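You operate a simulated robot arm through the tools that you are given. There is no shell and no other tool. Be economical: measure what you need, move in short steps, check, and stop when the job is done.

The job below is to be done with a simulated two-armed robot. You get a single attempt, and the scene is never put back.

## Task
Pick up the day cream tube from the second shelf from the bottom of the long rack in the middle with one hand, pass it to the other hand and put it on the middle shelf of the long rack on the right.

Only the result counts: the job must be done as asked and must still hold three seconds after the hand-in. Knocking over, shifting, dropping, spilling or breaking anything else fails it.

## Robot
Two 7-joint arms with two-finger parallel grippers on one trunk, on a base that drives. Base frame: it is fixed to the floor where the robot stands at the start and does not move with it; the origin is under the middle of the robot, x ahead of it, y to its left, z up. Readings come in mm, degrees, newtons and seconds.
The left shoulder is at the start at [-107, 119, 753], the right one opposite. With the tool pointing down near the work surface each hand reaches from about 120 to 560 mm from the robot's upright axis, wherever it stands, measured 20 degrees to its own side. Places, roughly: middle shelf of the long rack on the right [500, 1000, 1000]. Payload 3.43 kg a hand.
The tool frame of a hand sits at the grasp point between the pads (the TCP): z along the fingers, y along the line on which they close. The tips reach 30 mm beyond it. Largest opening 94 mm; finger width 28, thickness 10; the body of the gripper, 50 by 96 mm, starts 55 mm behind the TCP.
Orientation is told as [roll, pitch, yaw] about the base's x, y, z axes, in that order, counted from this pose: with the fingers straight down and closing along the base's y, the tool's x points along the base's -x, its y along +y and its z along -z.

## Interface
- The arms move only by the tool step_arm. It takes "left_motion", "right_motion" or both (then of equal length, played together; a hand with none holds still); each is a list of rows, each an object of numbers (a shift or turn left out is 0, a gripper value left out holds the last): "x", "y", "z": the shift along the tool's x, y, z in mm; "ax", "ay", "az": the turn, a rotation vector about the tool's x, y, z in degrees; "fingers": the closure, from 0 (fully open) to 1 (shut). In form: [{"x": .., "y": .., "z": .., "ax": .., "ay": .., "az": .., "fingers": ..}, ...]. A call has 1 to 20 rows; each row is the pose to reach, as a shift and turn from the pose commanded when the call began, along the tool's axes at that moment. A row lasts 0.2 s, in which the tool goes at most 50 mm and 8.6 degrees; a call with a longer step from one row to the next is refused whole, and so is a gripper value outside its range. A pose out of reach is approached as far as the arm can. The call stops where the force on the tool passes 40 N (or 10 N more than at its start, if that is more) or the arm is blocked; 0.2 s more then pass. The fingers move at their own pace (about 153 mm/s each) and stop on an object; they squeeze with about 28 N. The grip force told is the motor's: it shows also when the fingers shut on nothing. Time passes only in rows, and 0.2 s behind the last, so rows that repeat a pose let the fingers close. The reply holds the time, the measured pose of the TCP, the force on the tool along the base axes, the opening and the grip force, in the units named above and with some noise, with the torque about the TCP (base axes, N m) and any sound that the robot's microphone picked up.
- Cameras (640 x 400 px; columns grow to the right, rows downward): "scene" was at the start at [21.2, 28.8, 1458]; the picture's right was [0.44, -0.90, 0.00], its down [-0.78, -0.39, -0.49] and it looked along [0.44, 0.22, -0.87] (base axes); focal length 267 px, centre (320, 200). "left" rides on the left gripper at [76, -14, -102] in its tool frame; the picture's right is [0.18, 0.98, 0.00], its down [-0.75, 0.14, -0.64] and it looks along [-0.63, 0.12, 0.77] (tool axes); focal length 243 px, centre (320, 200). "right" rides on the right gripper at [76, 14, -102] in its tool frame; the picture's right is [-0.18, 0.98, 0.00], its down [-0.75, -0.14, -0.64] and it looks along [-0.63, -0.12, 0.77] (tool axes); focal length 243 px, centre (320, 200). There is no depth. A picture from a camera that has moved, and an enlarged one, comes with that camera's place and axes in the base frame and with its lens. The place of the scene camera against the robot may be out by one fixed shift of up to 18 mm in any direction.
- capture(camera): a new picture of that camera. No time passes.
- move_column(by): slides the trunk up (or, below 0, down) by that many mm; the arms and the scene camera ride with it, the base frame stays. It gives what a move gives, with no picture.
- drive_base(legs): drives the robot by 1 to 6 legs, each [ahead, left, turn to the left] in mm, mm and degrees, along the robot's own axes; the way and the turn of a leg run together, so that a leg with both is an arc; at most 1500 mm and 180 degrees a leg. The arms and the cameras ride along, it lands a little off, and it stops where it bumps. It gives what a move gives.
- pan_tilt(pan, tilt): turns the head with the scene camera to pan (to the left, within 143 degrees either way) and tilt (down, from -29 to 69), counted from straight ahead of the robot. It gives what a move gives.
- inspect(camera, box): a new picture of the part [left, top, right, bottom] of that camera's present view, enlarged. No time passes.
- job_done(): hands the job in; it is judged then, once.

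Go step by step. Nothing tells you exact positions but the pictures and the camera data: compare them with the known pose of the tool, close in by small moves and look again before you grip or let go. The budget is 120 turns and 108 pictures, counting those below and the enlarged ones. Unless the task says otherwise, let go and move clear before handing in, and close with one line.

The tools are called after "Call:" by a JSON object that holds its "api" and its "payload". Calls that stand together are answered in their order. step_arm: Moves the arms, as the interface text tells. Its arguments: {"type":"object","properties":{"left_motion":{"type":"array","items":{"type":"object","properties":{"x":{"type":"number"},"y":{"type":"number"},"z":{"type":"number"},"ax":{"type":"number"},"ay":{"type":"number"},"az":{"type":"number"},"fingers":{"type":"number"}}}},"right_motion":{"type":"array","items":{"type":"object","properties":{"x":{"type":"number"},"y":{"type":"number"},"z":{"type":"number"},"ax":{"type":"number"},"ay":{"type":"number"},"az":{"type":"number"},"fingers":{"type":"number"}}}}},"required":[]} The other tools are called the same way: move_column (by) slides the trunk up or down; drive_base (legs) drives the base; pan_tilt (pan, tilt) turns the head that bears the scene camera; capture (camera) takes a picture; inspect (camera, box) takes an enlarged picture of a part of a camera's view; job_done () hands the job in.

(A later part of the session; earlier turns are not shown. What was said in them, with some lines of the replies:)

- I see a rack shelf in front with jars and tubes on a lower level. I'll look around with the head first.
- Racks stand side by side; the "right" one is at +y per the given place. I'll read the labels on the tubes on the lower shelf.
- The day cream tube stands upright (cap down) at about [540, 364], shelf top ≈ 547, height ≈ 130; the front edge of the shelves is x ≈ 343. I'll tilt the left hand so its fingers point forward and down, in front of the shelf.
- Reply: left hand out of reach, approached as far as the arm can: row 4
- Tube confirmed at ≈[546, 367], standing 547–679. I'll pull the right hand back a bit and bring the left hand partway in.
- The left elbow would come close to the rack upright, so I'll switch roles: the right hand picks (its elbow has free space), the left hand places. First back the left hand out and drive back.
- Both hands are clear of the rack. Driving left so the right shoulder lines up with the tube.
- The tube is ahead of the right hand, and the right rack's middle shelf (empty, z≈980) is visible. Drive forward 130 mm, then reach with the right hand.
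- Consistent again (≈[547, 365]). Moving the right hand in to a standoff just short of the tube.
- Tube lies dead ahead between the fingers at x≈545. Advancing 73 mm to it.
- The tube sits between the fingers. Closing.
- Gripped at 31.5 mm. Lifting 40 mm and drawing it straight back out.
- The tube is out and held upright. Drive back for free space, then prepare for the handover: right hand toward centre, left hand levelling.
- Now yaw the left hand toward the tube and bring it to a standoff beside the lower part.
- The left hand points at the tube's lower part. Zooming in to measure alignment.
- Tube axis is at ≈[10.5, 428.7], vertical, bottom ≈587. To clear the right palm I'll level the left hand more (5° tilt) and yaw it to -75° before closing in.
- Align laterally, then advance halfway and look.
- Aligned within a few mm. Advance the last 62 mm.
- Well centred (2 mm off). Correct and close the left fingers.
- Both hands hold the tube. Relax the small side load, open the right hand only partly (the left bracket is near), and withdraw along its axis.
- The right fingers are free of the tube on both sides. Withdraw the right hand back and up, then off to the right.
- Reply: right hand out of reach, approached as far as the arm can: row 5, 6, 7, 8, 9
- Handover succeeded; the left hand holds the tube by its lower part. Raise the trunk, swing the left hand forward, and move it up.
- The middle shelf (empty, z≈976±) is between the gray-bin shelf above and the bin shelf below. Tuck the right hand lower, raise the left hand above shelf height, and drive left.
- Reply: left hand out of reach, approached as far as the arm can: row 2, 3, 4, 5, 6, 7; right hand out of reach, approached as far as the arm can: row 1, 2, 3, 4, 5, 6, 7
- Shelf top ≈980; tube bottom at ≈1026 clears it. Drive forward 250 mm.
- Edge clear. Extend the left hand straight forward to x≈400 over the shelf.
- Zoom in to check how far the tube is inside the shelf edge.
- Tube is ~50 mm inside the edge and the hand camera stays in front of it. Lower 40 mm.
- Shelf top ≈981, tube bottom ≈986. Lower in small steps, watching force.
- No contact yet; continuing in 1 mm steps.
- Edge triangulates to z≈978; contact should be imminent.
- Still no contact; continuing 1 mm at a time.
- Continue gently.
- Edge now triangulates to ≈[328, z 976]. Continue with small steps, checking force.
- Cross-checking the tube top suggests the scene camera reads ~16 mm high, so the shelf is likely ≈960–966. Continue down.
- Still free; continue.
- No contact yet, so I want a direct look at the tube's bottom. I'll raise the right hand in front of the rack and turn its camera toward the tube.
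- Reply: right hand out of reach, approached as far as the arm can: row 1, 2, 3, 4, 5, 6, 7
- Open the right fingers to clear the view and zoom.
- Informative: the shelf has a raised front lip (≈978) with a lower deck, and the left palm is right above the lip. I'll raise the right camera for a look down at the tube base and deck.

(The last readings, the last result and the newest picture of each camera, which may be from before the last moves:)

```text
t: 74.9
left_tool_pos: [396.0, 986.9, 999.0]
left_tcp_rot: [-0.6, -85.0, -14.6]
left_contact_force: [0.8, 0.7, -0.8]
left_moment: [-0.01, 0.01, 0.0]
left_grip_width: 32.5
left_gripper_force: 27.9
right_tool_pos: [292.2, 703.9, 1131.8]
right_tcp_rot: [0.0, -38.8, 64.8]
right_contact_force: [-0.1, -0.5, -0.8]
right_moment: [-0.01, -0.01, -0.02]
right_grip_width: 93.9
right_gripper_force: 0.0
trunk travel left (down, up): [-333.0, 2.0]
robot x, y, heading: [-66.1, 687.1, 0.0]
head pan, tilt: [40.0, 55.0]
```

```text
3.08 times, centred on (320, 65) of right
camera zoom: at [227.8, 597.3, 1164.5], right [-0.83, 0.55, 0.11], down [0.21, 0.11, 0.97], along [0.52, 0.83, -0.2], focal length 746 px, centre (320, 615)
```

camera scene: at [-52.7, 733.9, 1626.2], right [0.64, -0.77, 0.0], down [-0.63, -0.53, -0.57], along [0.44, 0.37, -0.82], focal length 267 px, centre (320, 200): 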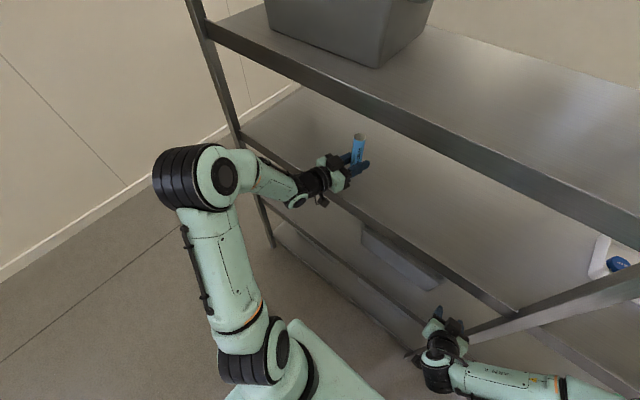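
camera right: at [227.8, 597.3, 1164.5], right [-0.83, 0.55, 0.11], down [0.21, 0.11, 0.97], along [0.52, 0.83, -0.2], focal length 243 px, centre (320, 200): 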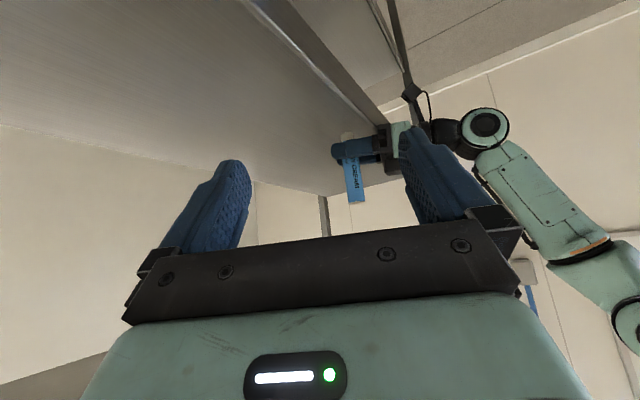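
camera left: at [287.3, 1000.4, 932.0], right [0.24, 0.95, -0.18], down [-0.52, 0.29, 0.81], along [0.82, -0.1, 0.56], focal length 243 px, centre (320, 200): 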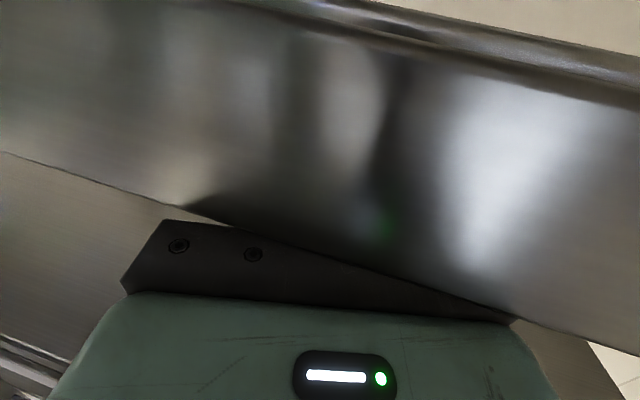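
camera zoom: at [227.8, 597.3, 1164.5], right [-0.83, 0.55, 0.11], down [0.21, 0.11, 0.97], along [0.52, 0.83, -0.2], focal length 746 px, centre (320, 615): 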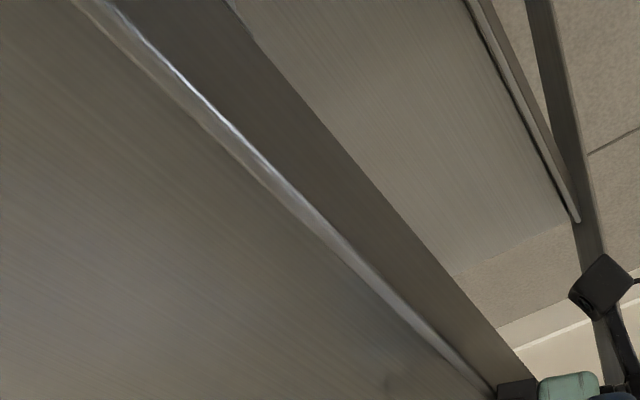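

Triangulated: lip top ≈[335, 980], inner foot ≈358, deck ≈955. I'll lift slightly, square the hand to yaw 0, and shift to x≈380 so the palm stays in front of the lip.

Call:
{"api": "step_arm", "payload": {"left_motion": [{"x": -8}, {"x": -15}, {"x": -15, "ax": -5, "az": -0.4}, {"x": -15, "ax": -10, "az": -0.9}, {"x": -15, "ax": -14.9, "az": -1.3}, {"x": -14, "y": -4, "z": -15.4, "ax": -14.9, "az": -1.3}, {"x": -14, "y": -4, "z": -15.4, "ax": -14.9, "az": -1.3}]}}

Call:
{"api": "inspect", "payload": {"camera": "right", "box": [310, 90, 400, 210]}}

```text
t: 76.5
left_tool_pos: [382.3, 987.1, 1013.3]
left_tcp_rot: [0.2, -85.0, -0.3]
left_contact_force: [-0.6, 0.3, -0.7]
left_moment: [0.01, 0.04, -0.02]
left_grip_width: 32.7
left_gripper_force: 27.6
right_tool_pos: [293.3, 702.8, 1131.7]
right_tcp_rot: [-0.1, -38.8, 64.8]
right_contact_force: [0.5, -0.1, 0.5]
right_moment: [-0.01, -0.01, -0.02]
right_grip_width: 93.8
right_gripper_force: 0.0
trunk travel left (down, up): [-333.0, 2.0]
robot x, y, heading: [-61.7, 686.9, -0.5]
head pan, tilt: [40.0, 55.0]
```

```text
3.33 times, centred on (355, 150) of right
camera zoom: at [228.6, 596.7, 1164.0], right [-0.83, 0.55, 0.12], down [0.21, 0.11, 0.97], along [0.52, 0.83, -0.2], focal length 809 px, centre (203, 367)
```

zoom: 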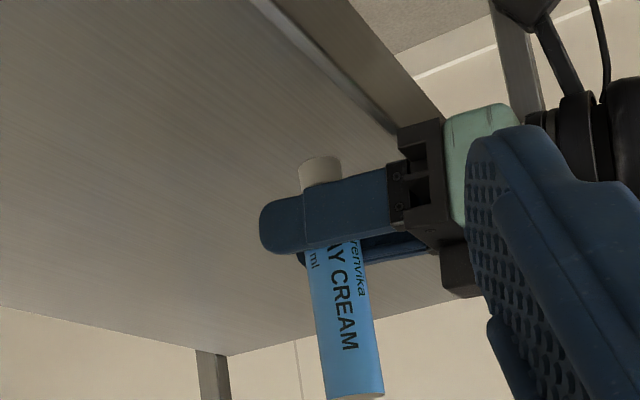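

Good. Lower to just above the previous height, then continue in 1 mm steps.

Call:
{"api": "step_arm", "payload": {"left_motion": [{"x": 5, "z": 0.4}, {"x": 10, "z": 0.9}, {"x": 14, "z": 1.2}, {"x": 14, "z": 1.2}]}}

Call:
{"api": "step_arm", "payload": {"left_motion": [{"x": 1}, {"x": 1}]}}

Call:
{"api": "step_arm", "payload": {"left_motion": [{"x": 1}, {"x": 1}]}}

Call:
{"api": "step_arm", "payload": {"left_motion": [{"x": 1}, {"x": 1}]}}

Call:
{"api": "inspect", "payload": {"camera": "right", "box": [310, 90, 400, 210]}}

```text
t: 77.5
left_tool_pos: [382.3, 985.7, 999.2]
left_tcp_rot: [0.1, -85.0, -0.2]
left_contact_force: [0.0, 0.5, -0.6]
left_moment: [0.01, -0.03, -0.02]
left_grip_width: 32.7
left_gripper_force: 27.8
right_tool_pos: [292.6, 703.9, 1131.5]
right_tcp_rot: [0.0, -38.8, 64.8]
right_contact_force: [0.3, -0.1, 0.4]
right_moment: [-0.04, 0.03, -0.02]
right_grip_width: 94.1
right_gripper_force: 0.0
trunk travel left (down, up): [-333.0, 2.0]
robot x, y, heading: [-66.1, 687.9, 0.2]
head pan, tilt: [40.0, 55.0]
```

```text
t: 78.1
left_tool_pos: [383.0, 986.9, 999.5]
left_tcp_rot: [-0.1, -85.1, -0.2]
left_contact_force: [0.7, 0.0, 0.2]
left_moment: [0.01, -0.03, 0.0]
left_grip_width: 32.7
left_gripper_force: 27.5
right_tool_pos: [292.6, 702.8, 1131.7]
right_tcp_rot: [0.0, -38.9, 64.9]
right_contact_force: [0.0, 0.4, 0.4]
right_moment: [-0.01, 0.01, -0.01]
right_grip_width: 94.1
right_gripper_force: 0.0
trunk travel left (down, up): [-333.0, 2.0]
robot x, y, heading: [-67.3, 690.6, -0.1]
head pan, tilt: [40.0, 55.0]
```

```text
t: 78.7
left_tool_pos: [381.7, 984.7, 996.7]
left_tcp_rot: [0.0, -85.0, -0.1]
left_contact_force: [-0.8, -0.1, 1.3]
left_moment: [0.02, -0.02, 0.0]
left_grip_width: 32.5
left_gripper_force: 28.5
right_tool_pos: [292.2, 703.8, 1131.0]
right_tcp_rot: [0.1, -38.9, 64.8]
right_contact_force: [0.4, -0.8, 0.3]
right_moment: [0.02, 0.02, -0.02]
right_grip_width: 93.8
right_gripper_force: 0.2
trunk travel left (down, up): [-333.0, 2.0]
robot x, y, heading: [-64.3, 687.9, -0.2]
head pan, tilt: [40.0, 55.0]
```

```text
t: 79.3
left_tool_pos: [381.7, 986.4, 996.8]
left_tcp_rot: [-0.1, -85.1, -0.1]
left_contact_force: [0.6, -0.2, -0.1]
left_moment: [0.02, -0.02, 0.0]
left_grip_width: 32.5
left_gripper_force: 28.3
right_tool_pos: [292.8, 703.2, 1131.6]
right_tcp_rot: [0.0, -38.9, 64.9]
right_contact_force: [0.5, -0.1, 1.2]
right_moment: [0.0, 0.01, 0.02]
right_grip_width: 94.1
right_gripper_force: 0.0
trunk travel left (down, up): [-333.0, 2.0]
robot x, y, heading: [-70.4, 689.4, 0.2]
head pan, tilt: [40.0, 55.0]
```

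```text
3.33 times, centred on (355, 150) of right
camera zoom: at [228.4, 596.8, 1164.0], right [-0.83, 0.55, 0.12], down [0.21, 0.11, 0.97], along [0.52, 0.83, -0.2], focal length 809 px, centre (203, 367)
```

zoom: 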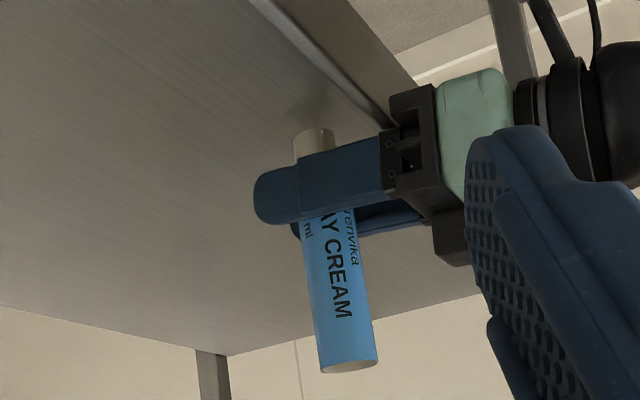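

The contact shadow is closing on the cap. Continue.

Call:
{"api": "step_arm", "payload": {"left_motion": [{"x": 1}, {"x": 1}]}}

Call:
{"api": "step_arm", "payload": {"left_motion": [{"x": 1}, {"x": 1}]}}

Call:
{"api": "step_arm", "payload": {"left_motion": [{"x": 1}, {"x": 1}]}}

Call:
{"api": "inspect", "payload": {"camera": "right", "box": [330, 100, 390, 150]}}

```text
t: 79.9
left_tool_pos: [381.7, 986.5, 995.7]
left_tcp_rot: [0.0, -85.1, -0.1]
left_contact_force: [-0.5, 0.0, 1.1]
left_moment: [-0.03, 0.01, 0.0]
left_grip_width: 32.6
left_gripper_force: 28.3
right_tool_pos: [292.4, 703.3, 1131.7]
right_tcp_rot: [0.0, -38.9, 64.7]
right_contact_force: [-0.3, -0.1, -1.0]
right_moment: [0.01, 0.03, 0.02]
right_grip_width: 94.2
right_gripper_force: 0.1
trunk travel left (down, up): [-333.0, 2.0]
robot x, y, heading: [-65.2, 688.0, -0.3]
head pan, tilt: [40.0, 55.0]
```

```text
t: 80.5
left_tool_pos: [381.5, 986.9, 994.2]
left_tcp_rot: [-0.1, -85.0, -0.1]
left_contact_force: [-0.2, 0.1, 0.9]
left_moment: [0.03, 0.0, -0.01]
left_grip_width: 33.0
left_gripper_force: 28.3
right_tool_pos: [292.7, 704.0, 1131.9]
right_tcp_rot: [0.0, -38.8, 64.8]
right_contact_force: [0.6, 0.8, 0.0]
right_moment: [0.03, 0.0, 0.02]
right_grip_width: 94.1
right_gripper_force: 0.0
trunk travel left (down, up): [-333.0, 2.0]
robot x, y, heading: [-61.9, 687.4, -0.1]
head pan, tilt: [40.0, 55.0]
```

```text
t: 81.1
left_tool_pos: [381.4, 985.8, 993.7]
left_tcp_rot: [-0.1, -85.0, -0.2]
left_contact_force: [0.0, 0.0, -0.3]
left_moment: [0.0, 0.0, -0.02]
left_grip_width: 32.8
left_gripper_force: 27.4
right_tool_pos: [291.8, 703.4, 1131.9]
right_tcp_rot: [0.0, -38.8, 64.8]
right_contact_force: [0.8, 0.1, 0.0]
right_moment: [-0.03, 0.0, -0.01]
right_grip_width: 94.0
right_gripper_force: 0.1
trunk travel left (down, up): [-333.0, 2.0]
robot x, y, heading: [-66.6, 690.1, -0.3]
head pan, tilt: [40.0, 55.0]
```

```text
8.00 times, centred on (360, 125) of right
camera zoom: at [228.4, 596.8, 1164.0], right [-0.83, 0.55, 0.12], down [0.21, 0.11, 0.97], along [0.52, 0.83, -0.2], focal length 1941 px, centre (0, 800)
```

zoom: 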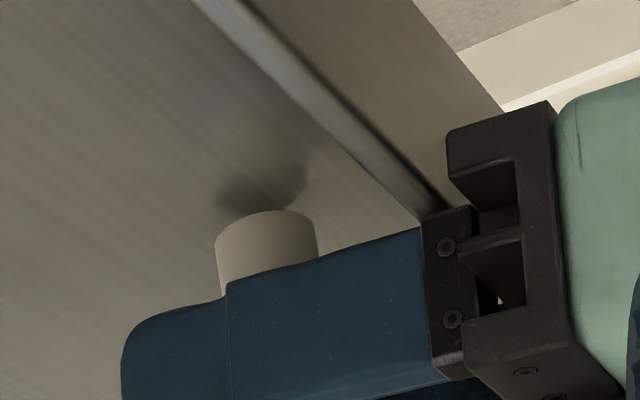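

The cap is nearly on its shadow; a few mm remain.

Call:
{"api": "step_arm", "payload": {"left_motion": [{"x": 1}, {"x": 1}]}}

Call:
{"api": "step_arm", "payload": {"left_motion": [{"x": 1}, {"x": 1}]}}

Call:
{"api": "step_arm", "payload": {"left_motion": [{"x": 1}, {"x": 1}]}}

Call:
{"api": "inspect", "payload": {"camera": "right", "box": [330, 100, 390, 150]}}

```text
t: 81.7
left_tool_pos: [381.9, 986.1, 991.5]
left_tcp_rot: [-0.1, -85.0, -0.1]
left_contact_force: [0.5, -0.8, -0.3]
left_moment: [0.02, -0.03, 0.01]
left_grip_width: 32.8
left_gripper_force: 28.3
right_tool_pos: [291.8, 703.4, 1132.7]
right_tcp_rot: [0.0, -38.9, 64.8]
right_contact_force: [-0.1, 0.2, -0.7]
right_moment: [-0.01, 0.0, 0.01]
right_grip_width: 94.1
right_gripper_force: 0.0
trunk travel left (down, up): [-333.0, 2.0]
robot x, y, heading: [-65.5, 686.3, -0.4]
head pan, tilt: [40.0, 55.0]
```

```text
t: 82.3
left_tool_pos: [383.0, 986.0, 991.1]
left_tcp_rot: [-0.1, -85.0, -0.1]
left_contact_force: [-0.6, 0.4, -0.2]
left_moment: [0.01, -0.07, 0.01]
left_grip_width: 32.6
left_gripper_force: 27.5
right_tool_pos: [292.5, 703.6, 1131.4]
right_tcp_rot: [0.0, -38.9, 64.8]
right_contact_force: [0.2, -0.1, 0.1]
right_moment: [0.02, -0.01, 0.03]
right_grip_width: 93.8
right_gripper_force: 0.3
trunk travel left (down, up): [-333.0, 2.0]
robot x, y, heading: [-66.2, 691.1, -0.1]
head pan, tilt: [40.0, 55.0]
```

```text
t: 82.9
left_tool_pos: [381.7, 985.8, 989.0]
left_tcp_rot: [0.0, -85.0, -0.1]
left_contact_force: [-0.3, 0.7, -0.3]
left_moment: [0.01, 0.03, 0.0]
left_grip_width: 32.9
left_gripper_force: 27.9
right_tool_pos: [292.8, 703.1, 1130.7]
right_tcp_rot: [0.0, -38.8, 64.9]
right_contact_force: [0.7, 0.8, 0.8]
right_moment: [-0.02, 0.0, 0.0]
right_grip_width: 94.0
right_gripper_force: 0.1
trunk travel left (down, up): [-333.0, 2.0]
robot x, y, heading: [-70.1, 690.1, 0.0]
head pan, tilt: [40.0, 55.0]
```

```text
8.00 times, centred on (360, 125) of right
camera zoom: at [228.4, 596.8, 1164.0], right [-0.83, 0.55, 0.12], down [0.21, 0.11, 0.97], along [0.52, 0.83, -0.2], focal length 1941 px, centre (0, 800)
```

zoom: 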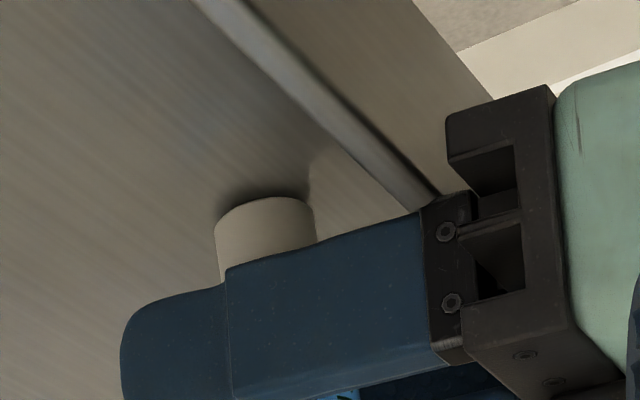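

Almost touching. Two more small steps.

Call:
{"api": "step_arm", "payload": {"left_motion": [{"x": 1}, {"x": 1}]}}

Call:
{"api": "step_arm", "payload": {"left_motion": [{"x": 1}, {"x": 1}]}}

Call:
{"api": "inspect", "payload": {"camera": "right", "box": [330, 100, 390, 150]}}

```text
t: 83.5
left_tool_pos: [381.6, 987.1, 989.1]
left_tcp_rot: [0.1, -85.0, -0.1]
left_contact_force: [0.0, -0.6, -0.6]
left_moment: [0.03, 0.02, -0.01]
left_grip_width: 32.5
left_gripper_force: 28.4
right_tool_pos: [292.9, 703.1, 1132.3]
right_tcp_rot: [0.0, -38.8, 64.8]
right_contact_force: [0.6, -1.0, 0.1]
right_moment: [0.03, -0.01, 0.02]
right_grip_width: 94.0
right_gripper_force: 0.0
trunk travel left (down, up): [-333.0, 2.0]
robot x, y, heading: [-65.8, 685.0, -0.1]
head pan, tilt: [40.0, 55.0]
```

```text
t: 84.1
left_tool_pos: [382.0, 985.0, 988.9]
left_tcp_rot: [0.0, -85.0, -0.2]
left_contact_force: [0.0, 0.2, -1.2]
left_moment: [-0.02, 0.01, 0.05]
left_grip_width: 32.4
left_gripper_force: 28.2
right_tool_pos: [293.6, 702.8, 1131.9]
right_tcp_rot: [0.0, -38.9, 64.8]
right_contact_force: [-0.5, 0.8, 0.0]
right_moment: [0.01, -0.01, 0.03]
right_grip_width: 93.9
right_gripper_force: 0.0
trunk travel left (down, up): [-333.0, 2.0]
robot x, y, heading: [-60.9, 691.5, -0.1]
head pan, tilt: [40.0, 55.0]
```

```text
8.00 times, centred on (360, 125) of right
camera zoom: at [228.4, 596.8, 1164.0], right [-0.83, 0.55, 0.12], down [0.21, 0.11, 0.97], along [0.52, 0.83, -0.2], focal length 1941 px, centre (0, 800)
```

zoom: 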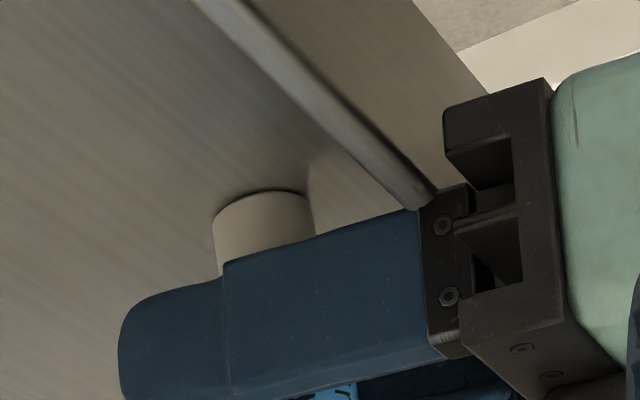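

The shadow is now a thin line right at the cap. One more mm to confirm contact by force.

Call:
{"api": "step_arm", "payload": {"left_motion": [{"x": 1}, {"x": 1}]}}

Call:
{"api": "inspect", "payload": {"camera": "right", "box": [330, 100, 390, 150]}}

```text
t: 84.7
left_tool_pos: [382.1, 985.1, 988.9]
left_tcp_rot: [0.3, -85.2, -0.4]
left_contact_force: [-0.8, 0.4, 4.3]
left_moment: [-0.02, 0.07, 0.01]
left_grip_width: 32.5
left_gripper_force: 28.2
right_tool_pos: [290.7, 702.3, 1132.3]
right_tcp_rot: [0.0, -38.9, 64.9]
right_contact_force: [0.3, -0.3, -0.4]
right_moment: [-0.02, 0.03, -0.02]
right_grip_width: 94.1
right_gripper_force: 0.0
trunk travel left (down, up): [-333.0, 2.0]
robot x, y, heading: [-63.8, 689.2, -0.1]
head pan, tilt: [40.0, 55.0]
```

```text
8.00 times, centred on (360, 125) of right
camera zoom: at [228.1, 596.6, 1164.2], right [-0.83, 0.55, 0.12], down [0.21, 0.11, 0.97], along [0.52, 0.83, -0.2], focal length 1941 px, centre (0, 800)
```

zoom: 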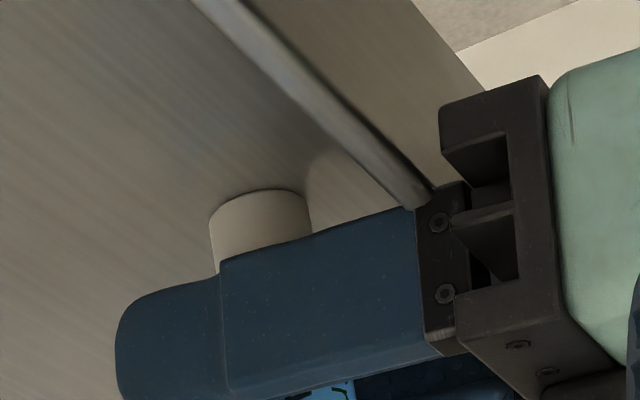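

Contact (4 N up). Open the left fingers gradually.

Call:
{"api": "step_arm", "payload": {"left_motion": [{"fingers": 0.62}, {"fingers": 0.58}, {"fingers": 0.5}, {"fingers": 0.35}, {"fingers": 0.2}, {"fingers": 0.1}, {"fingers": 0.1}]}}

Call:
{"api": "inspect", "payload": {"camera": "right", "box": [310, 90, 400, 210]}}

Call:
{"api": "inspect", "payload": {"camera": "scene", "box": [270, 120, 390, 230]}}

```text
t: 86.3
left_tool_pos: [381.8, 984.7, 987.3]
left_tcp_rot: [-0.1, -85.0, -0.1]
left_contact_force: [-0.1, 0.0, -0.4]
left_moment: [0.02, -0.04, -0.01]
left_grip_width: 84.6
left_gripper_force: 0.2
right_tool_pos: [294.0, 703.5, 1132.8]
right_tcp_rot: [0.0, -38.9, 64.7]
right_contact_force: [0.5, -1.1, 0.4]
right_moment: [0.02, 0.03, 0.02]
right_grip_width: 94.1
right_gripper_force: 0.0
trunk travel left (down, up): [-333.0, 2.0]
robot x, y, heading: [-67.9, 685.4, -0.1]
head pan, tilt: [40.0, 55.0]
```

```text
3.33 times, centred on (355, 150) of right
camera zoom: at [228.4, 596.8, 1164.0], right [-0.83, 0.55, 0.12], down [0.21, 0.11, 0.97], along [0.52, 0.83, -0.2], focal length 809 px, centre (203, 367)
```

zoom: 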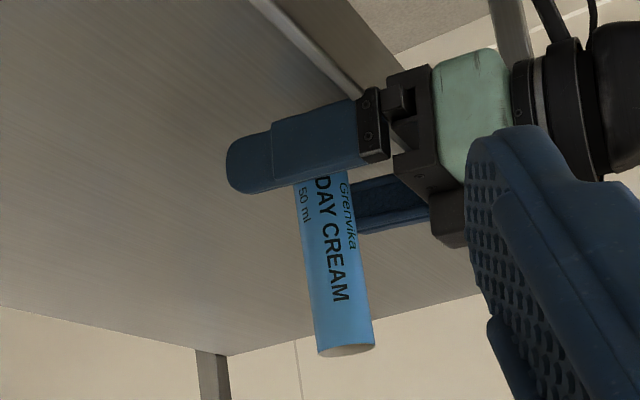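

```text
3.64 times, centred on (330, 175) of scene
camera zoom: at [-52.3, 733.9, 1626.2], right [0.64, -0.77, 0.0], down [-0.63, -0.53, -0.57], along [0.44, 0.37, -0.82], focal length 971 px, centre (284, 291)
```

zoom: 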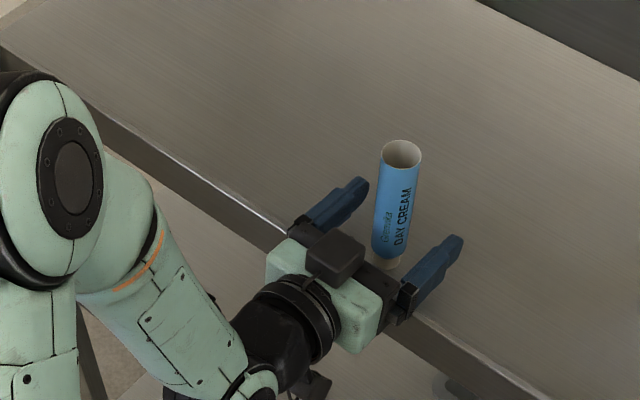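

The tube stands on its own. Withdraw the left hand straight back.

Call:
{"api": "step_arm", "payload": {"left_motion": [{"z": -15, "x": 1}, {"z": -35, "x": 2.5}, {"z": -60, "x": 4}, {"z": -90, "x": 6}, {"z": -120, "x": 8}, {"z": -120, "x": 8}]}}

Call:
{"api": "drive_base", "payload": {"legs": [[-150, 0, 0]]}}

Call:
{"api": "capture", "payload": {"camera": "scene"}}

Call:
{"api": "capture", "payload": {"camera": "right"}}

```text
t: 87.7
left_tool_pos: [302.0, 1014.4, 977.8]
left_tcp_rot: [-0.1, -85.0, -0.2]
left_contact_force: [0.3, -0.3, -0.8]
left_moment: [0.02, 0.02, -0.02]
left_grip_width: 84.8
left_gripper_force: 0.1
left hand out of reach, approached as far as the arm can: row 4, 5, 6
right_tool_pos: [293.3, 702.7, 1132.1]
right_tcp_rot: [0.0, -38.9, 64.8]
right_contact_force: [0.0, 0.4, 0.3]
right_moment: [0.02, -0.03, 0.03]
right_grip_width: 94.2
right_gripper_force: 0.1
trunk travel left (down, up): [-333.0, 2.0]
robot x, y, heading: [-66.3, 692.7, -0.1]
head pan, tilt: [40.0, 55.0]
```

```text
t: 89.1
left_tool_pos: [151.0, 1013.2, 979.0]
left_tcp_rot: [-0.1, -85.0, -0.1]
left_contact_force: [-0.1, 0.2, -0.1]
left_moment: [0.0, -0.02, 0.0]
left_grip_width: 84.6
left_gripper_force: 0.1
right_tool_pos: [142.9, 703.6, 1132.4]
right_tcp_rot: [0.0, -38.8, 64.9]
right_contact_force: [0.4, -0.7, -1.0]
right_moment: [0.0, 0.05, -0.01]
right_grip_width: 93.7
right_gripper_force: 0.1
trunk travel left (down, up): [-333.0, 2.0]
robot x, y, heading: [-218.0, 684.8, 0.2]
head pan, tilt: [40.0, 55.0]
```

```text
43 pictures are left
camera scene: at [-202.7, 734.0, 1626.5], right [0.64, -0.77, 0.0], down [-0.63, -0.53, -0.57], along [0.44, 0.37, -0.82], focal length 267 px, centre (320, 200)
```

scene: 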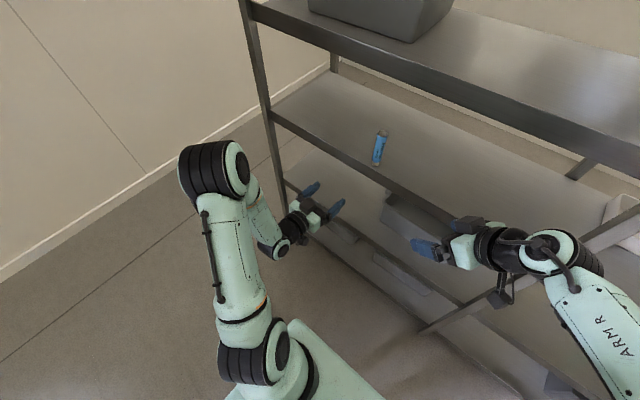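

```text
42 pictures are left
camera right: at [78.4, 597.3, 1164.4], right [-0.83, 0.55, 0.12], down [0.21, 0.11, 0.97], along [0.52, 0.83, -0.2], focal length 243 px, centre (320, 200)
```

right: 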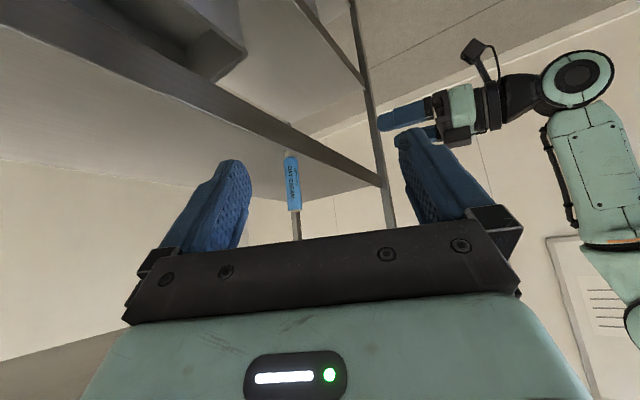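

Check the tube's state up close.

Call:
{"api": "inspect", "payload": {"camera": "scene", "box": [330, 110, 430, 190]}}

Call:
{"api": "inspect", "payload": {"camera": "right", "box": [250, 120, 340, 230]}}

```text
5.00 times, centred on (380, 150) of scene
camera zoom: at [-202.7, 734.0, 1626.5], right [0.64, -0.77, 0.0], down [-0.63, -0.53, -0.57], along [0.44, 0.37, -0.82], focal length 1335 px, centre (20, 450)
```

zoom: 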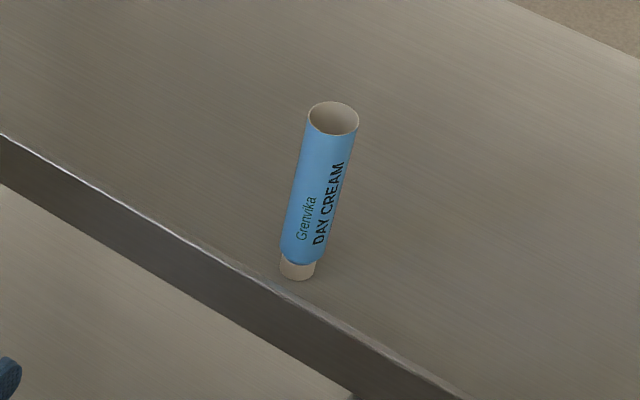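

```text
3.64 times, centred on (295, 175) of right
camera zoom: at [78.4, 597.3, 1164.4], right [-0.83, 0.55, 0.12], down [0.21, 0.11, 0.97], along [0.52, 0.83, -0.2], focal length 882 px, centre (411, 291)
```

zoom: 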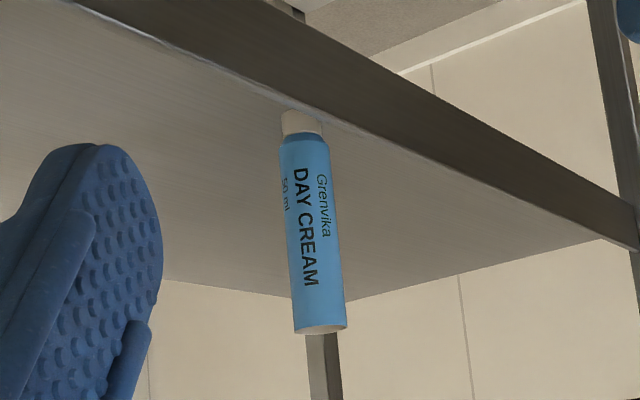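

The tube stands upright on the empty middle shelf, clear of both hands. Handing in.

Call:
{"api": "job_done", "payload": {}}

```text
The job is handed in.
```

The day cream tube was picked with the right hand, passed to the left, and now stands upright near the front edge of the right rack's middle shelf, with both hands clear.
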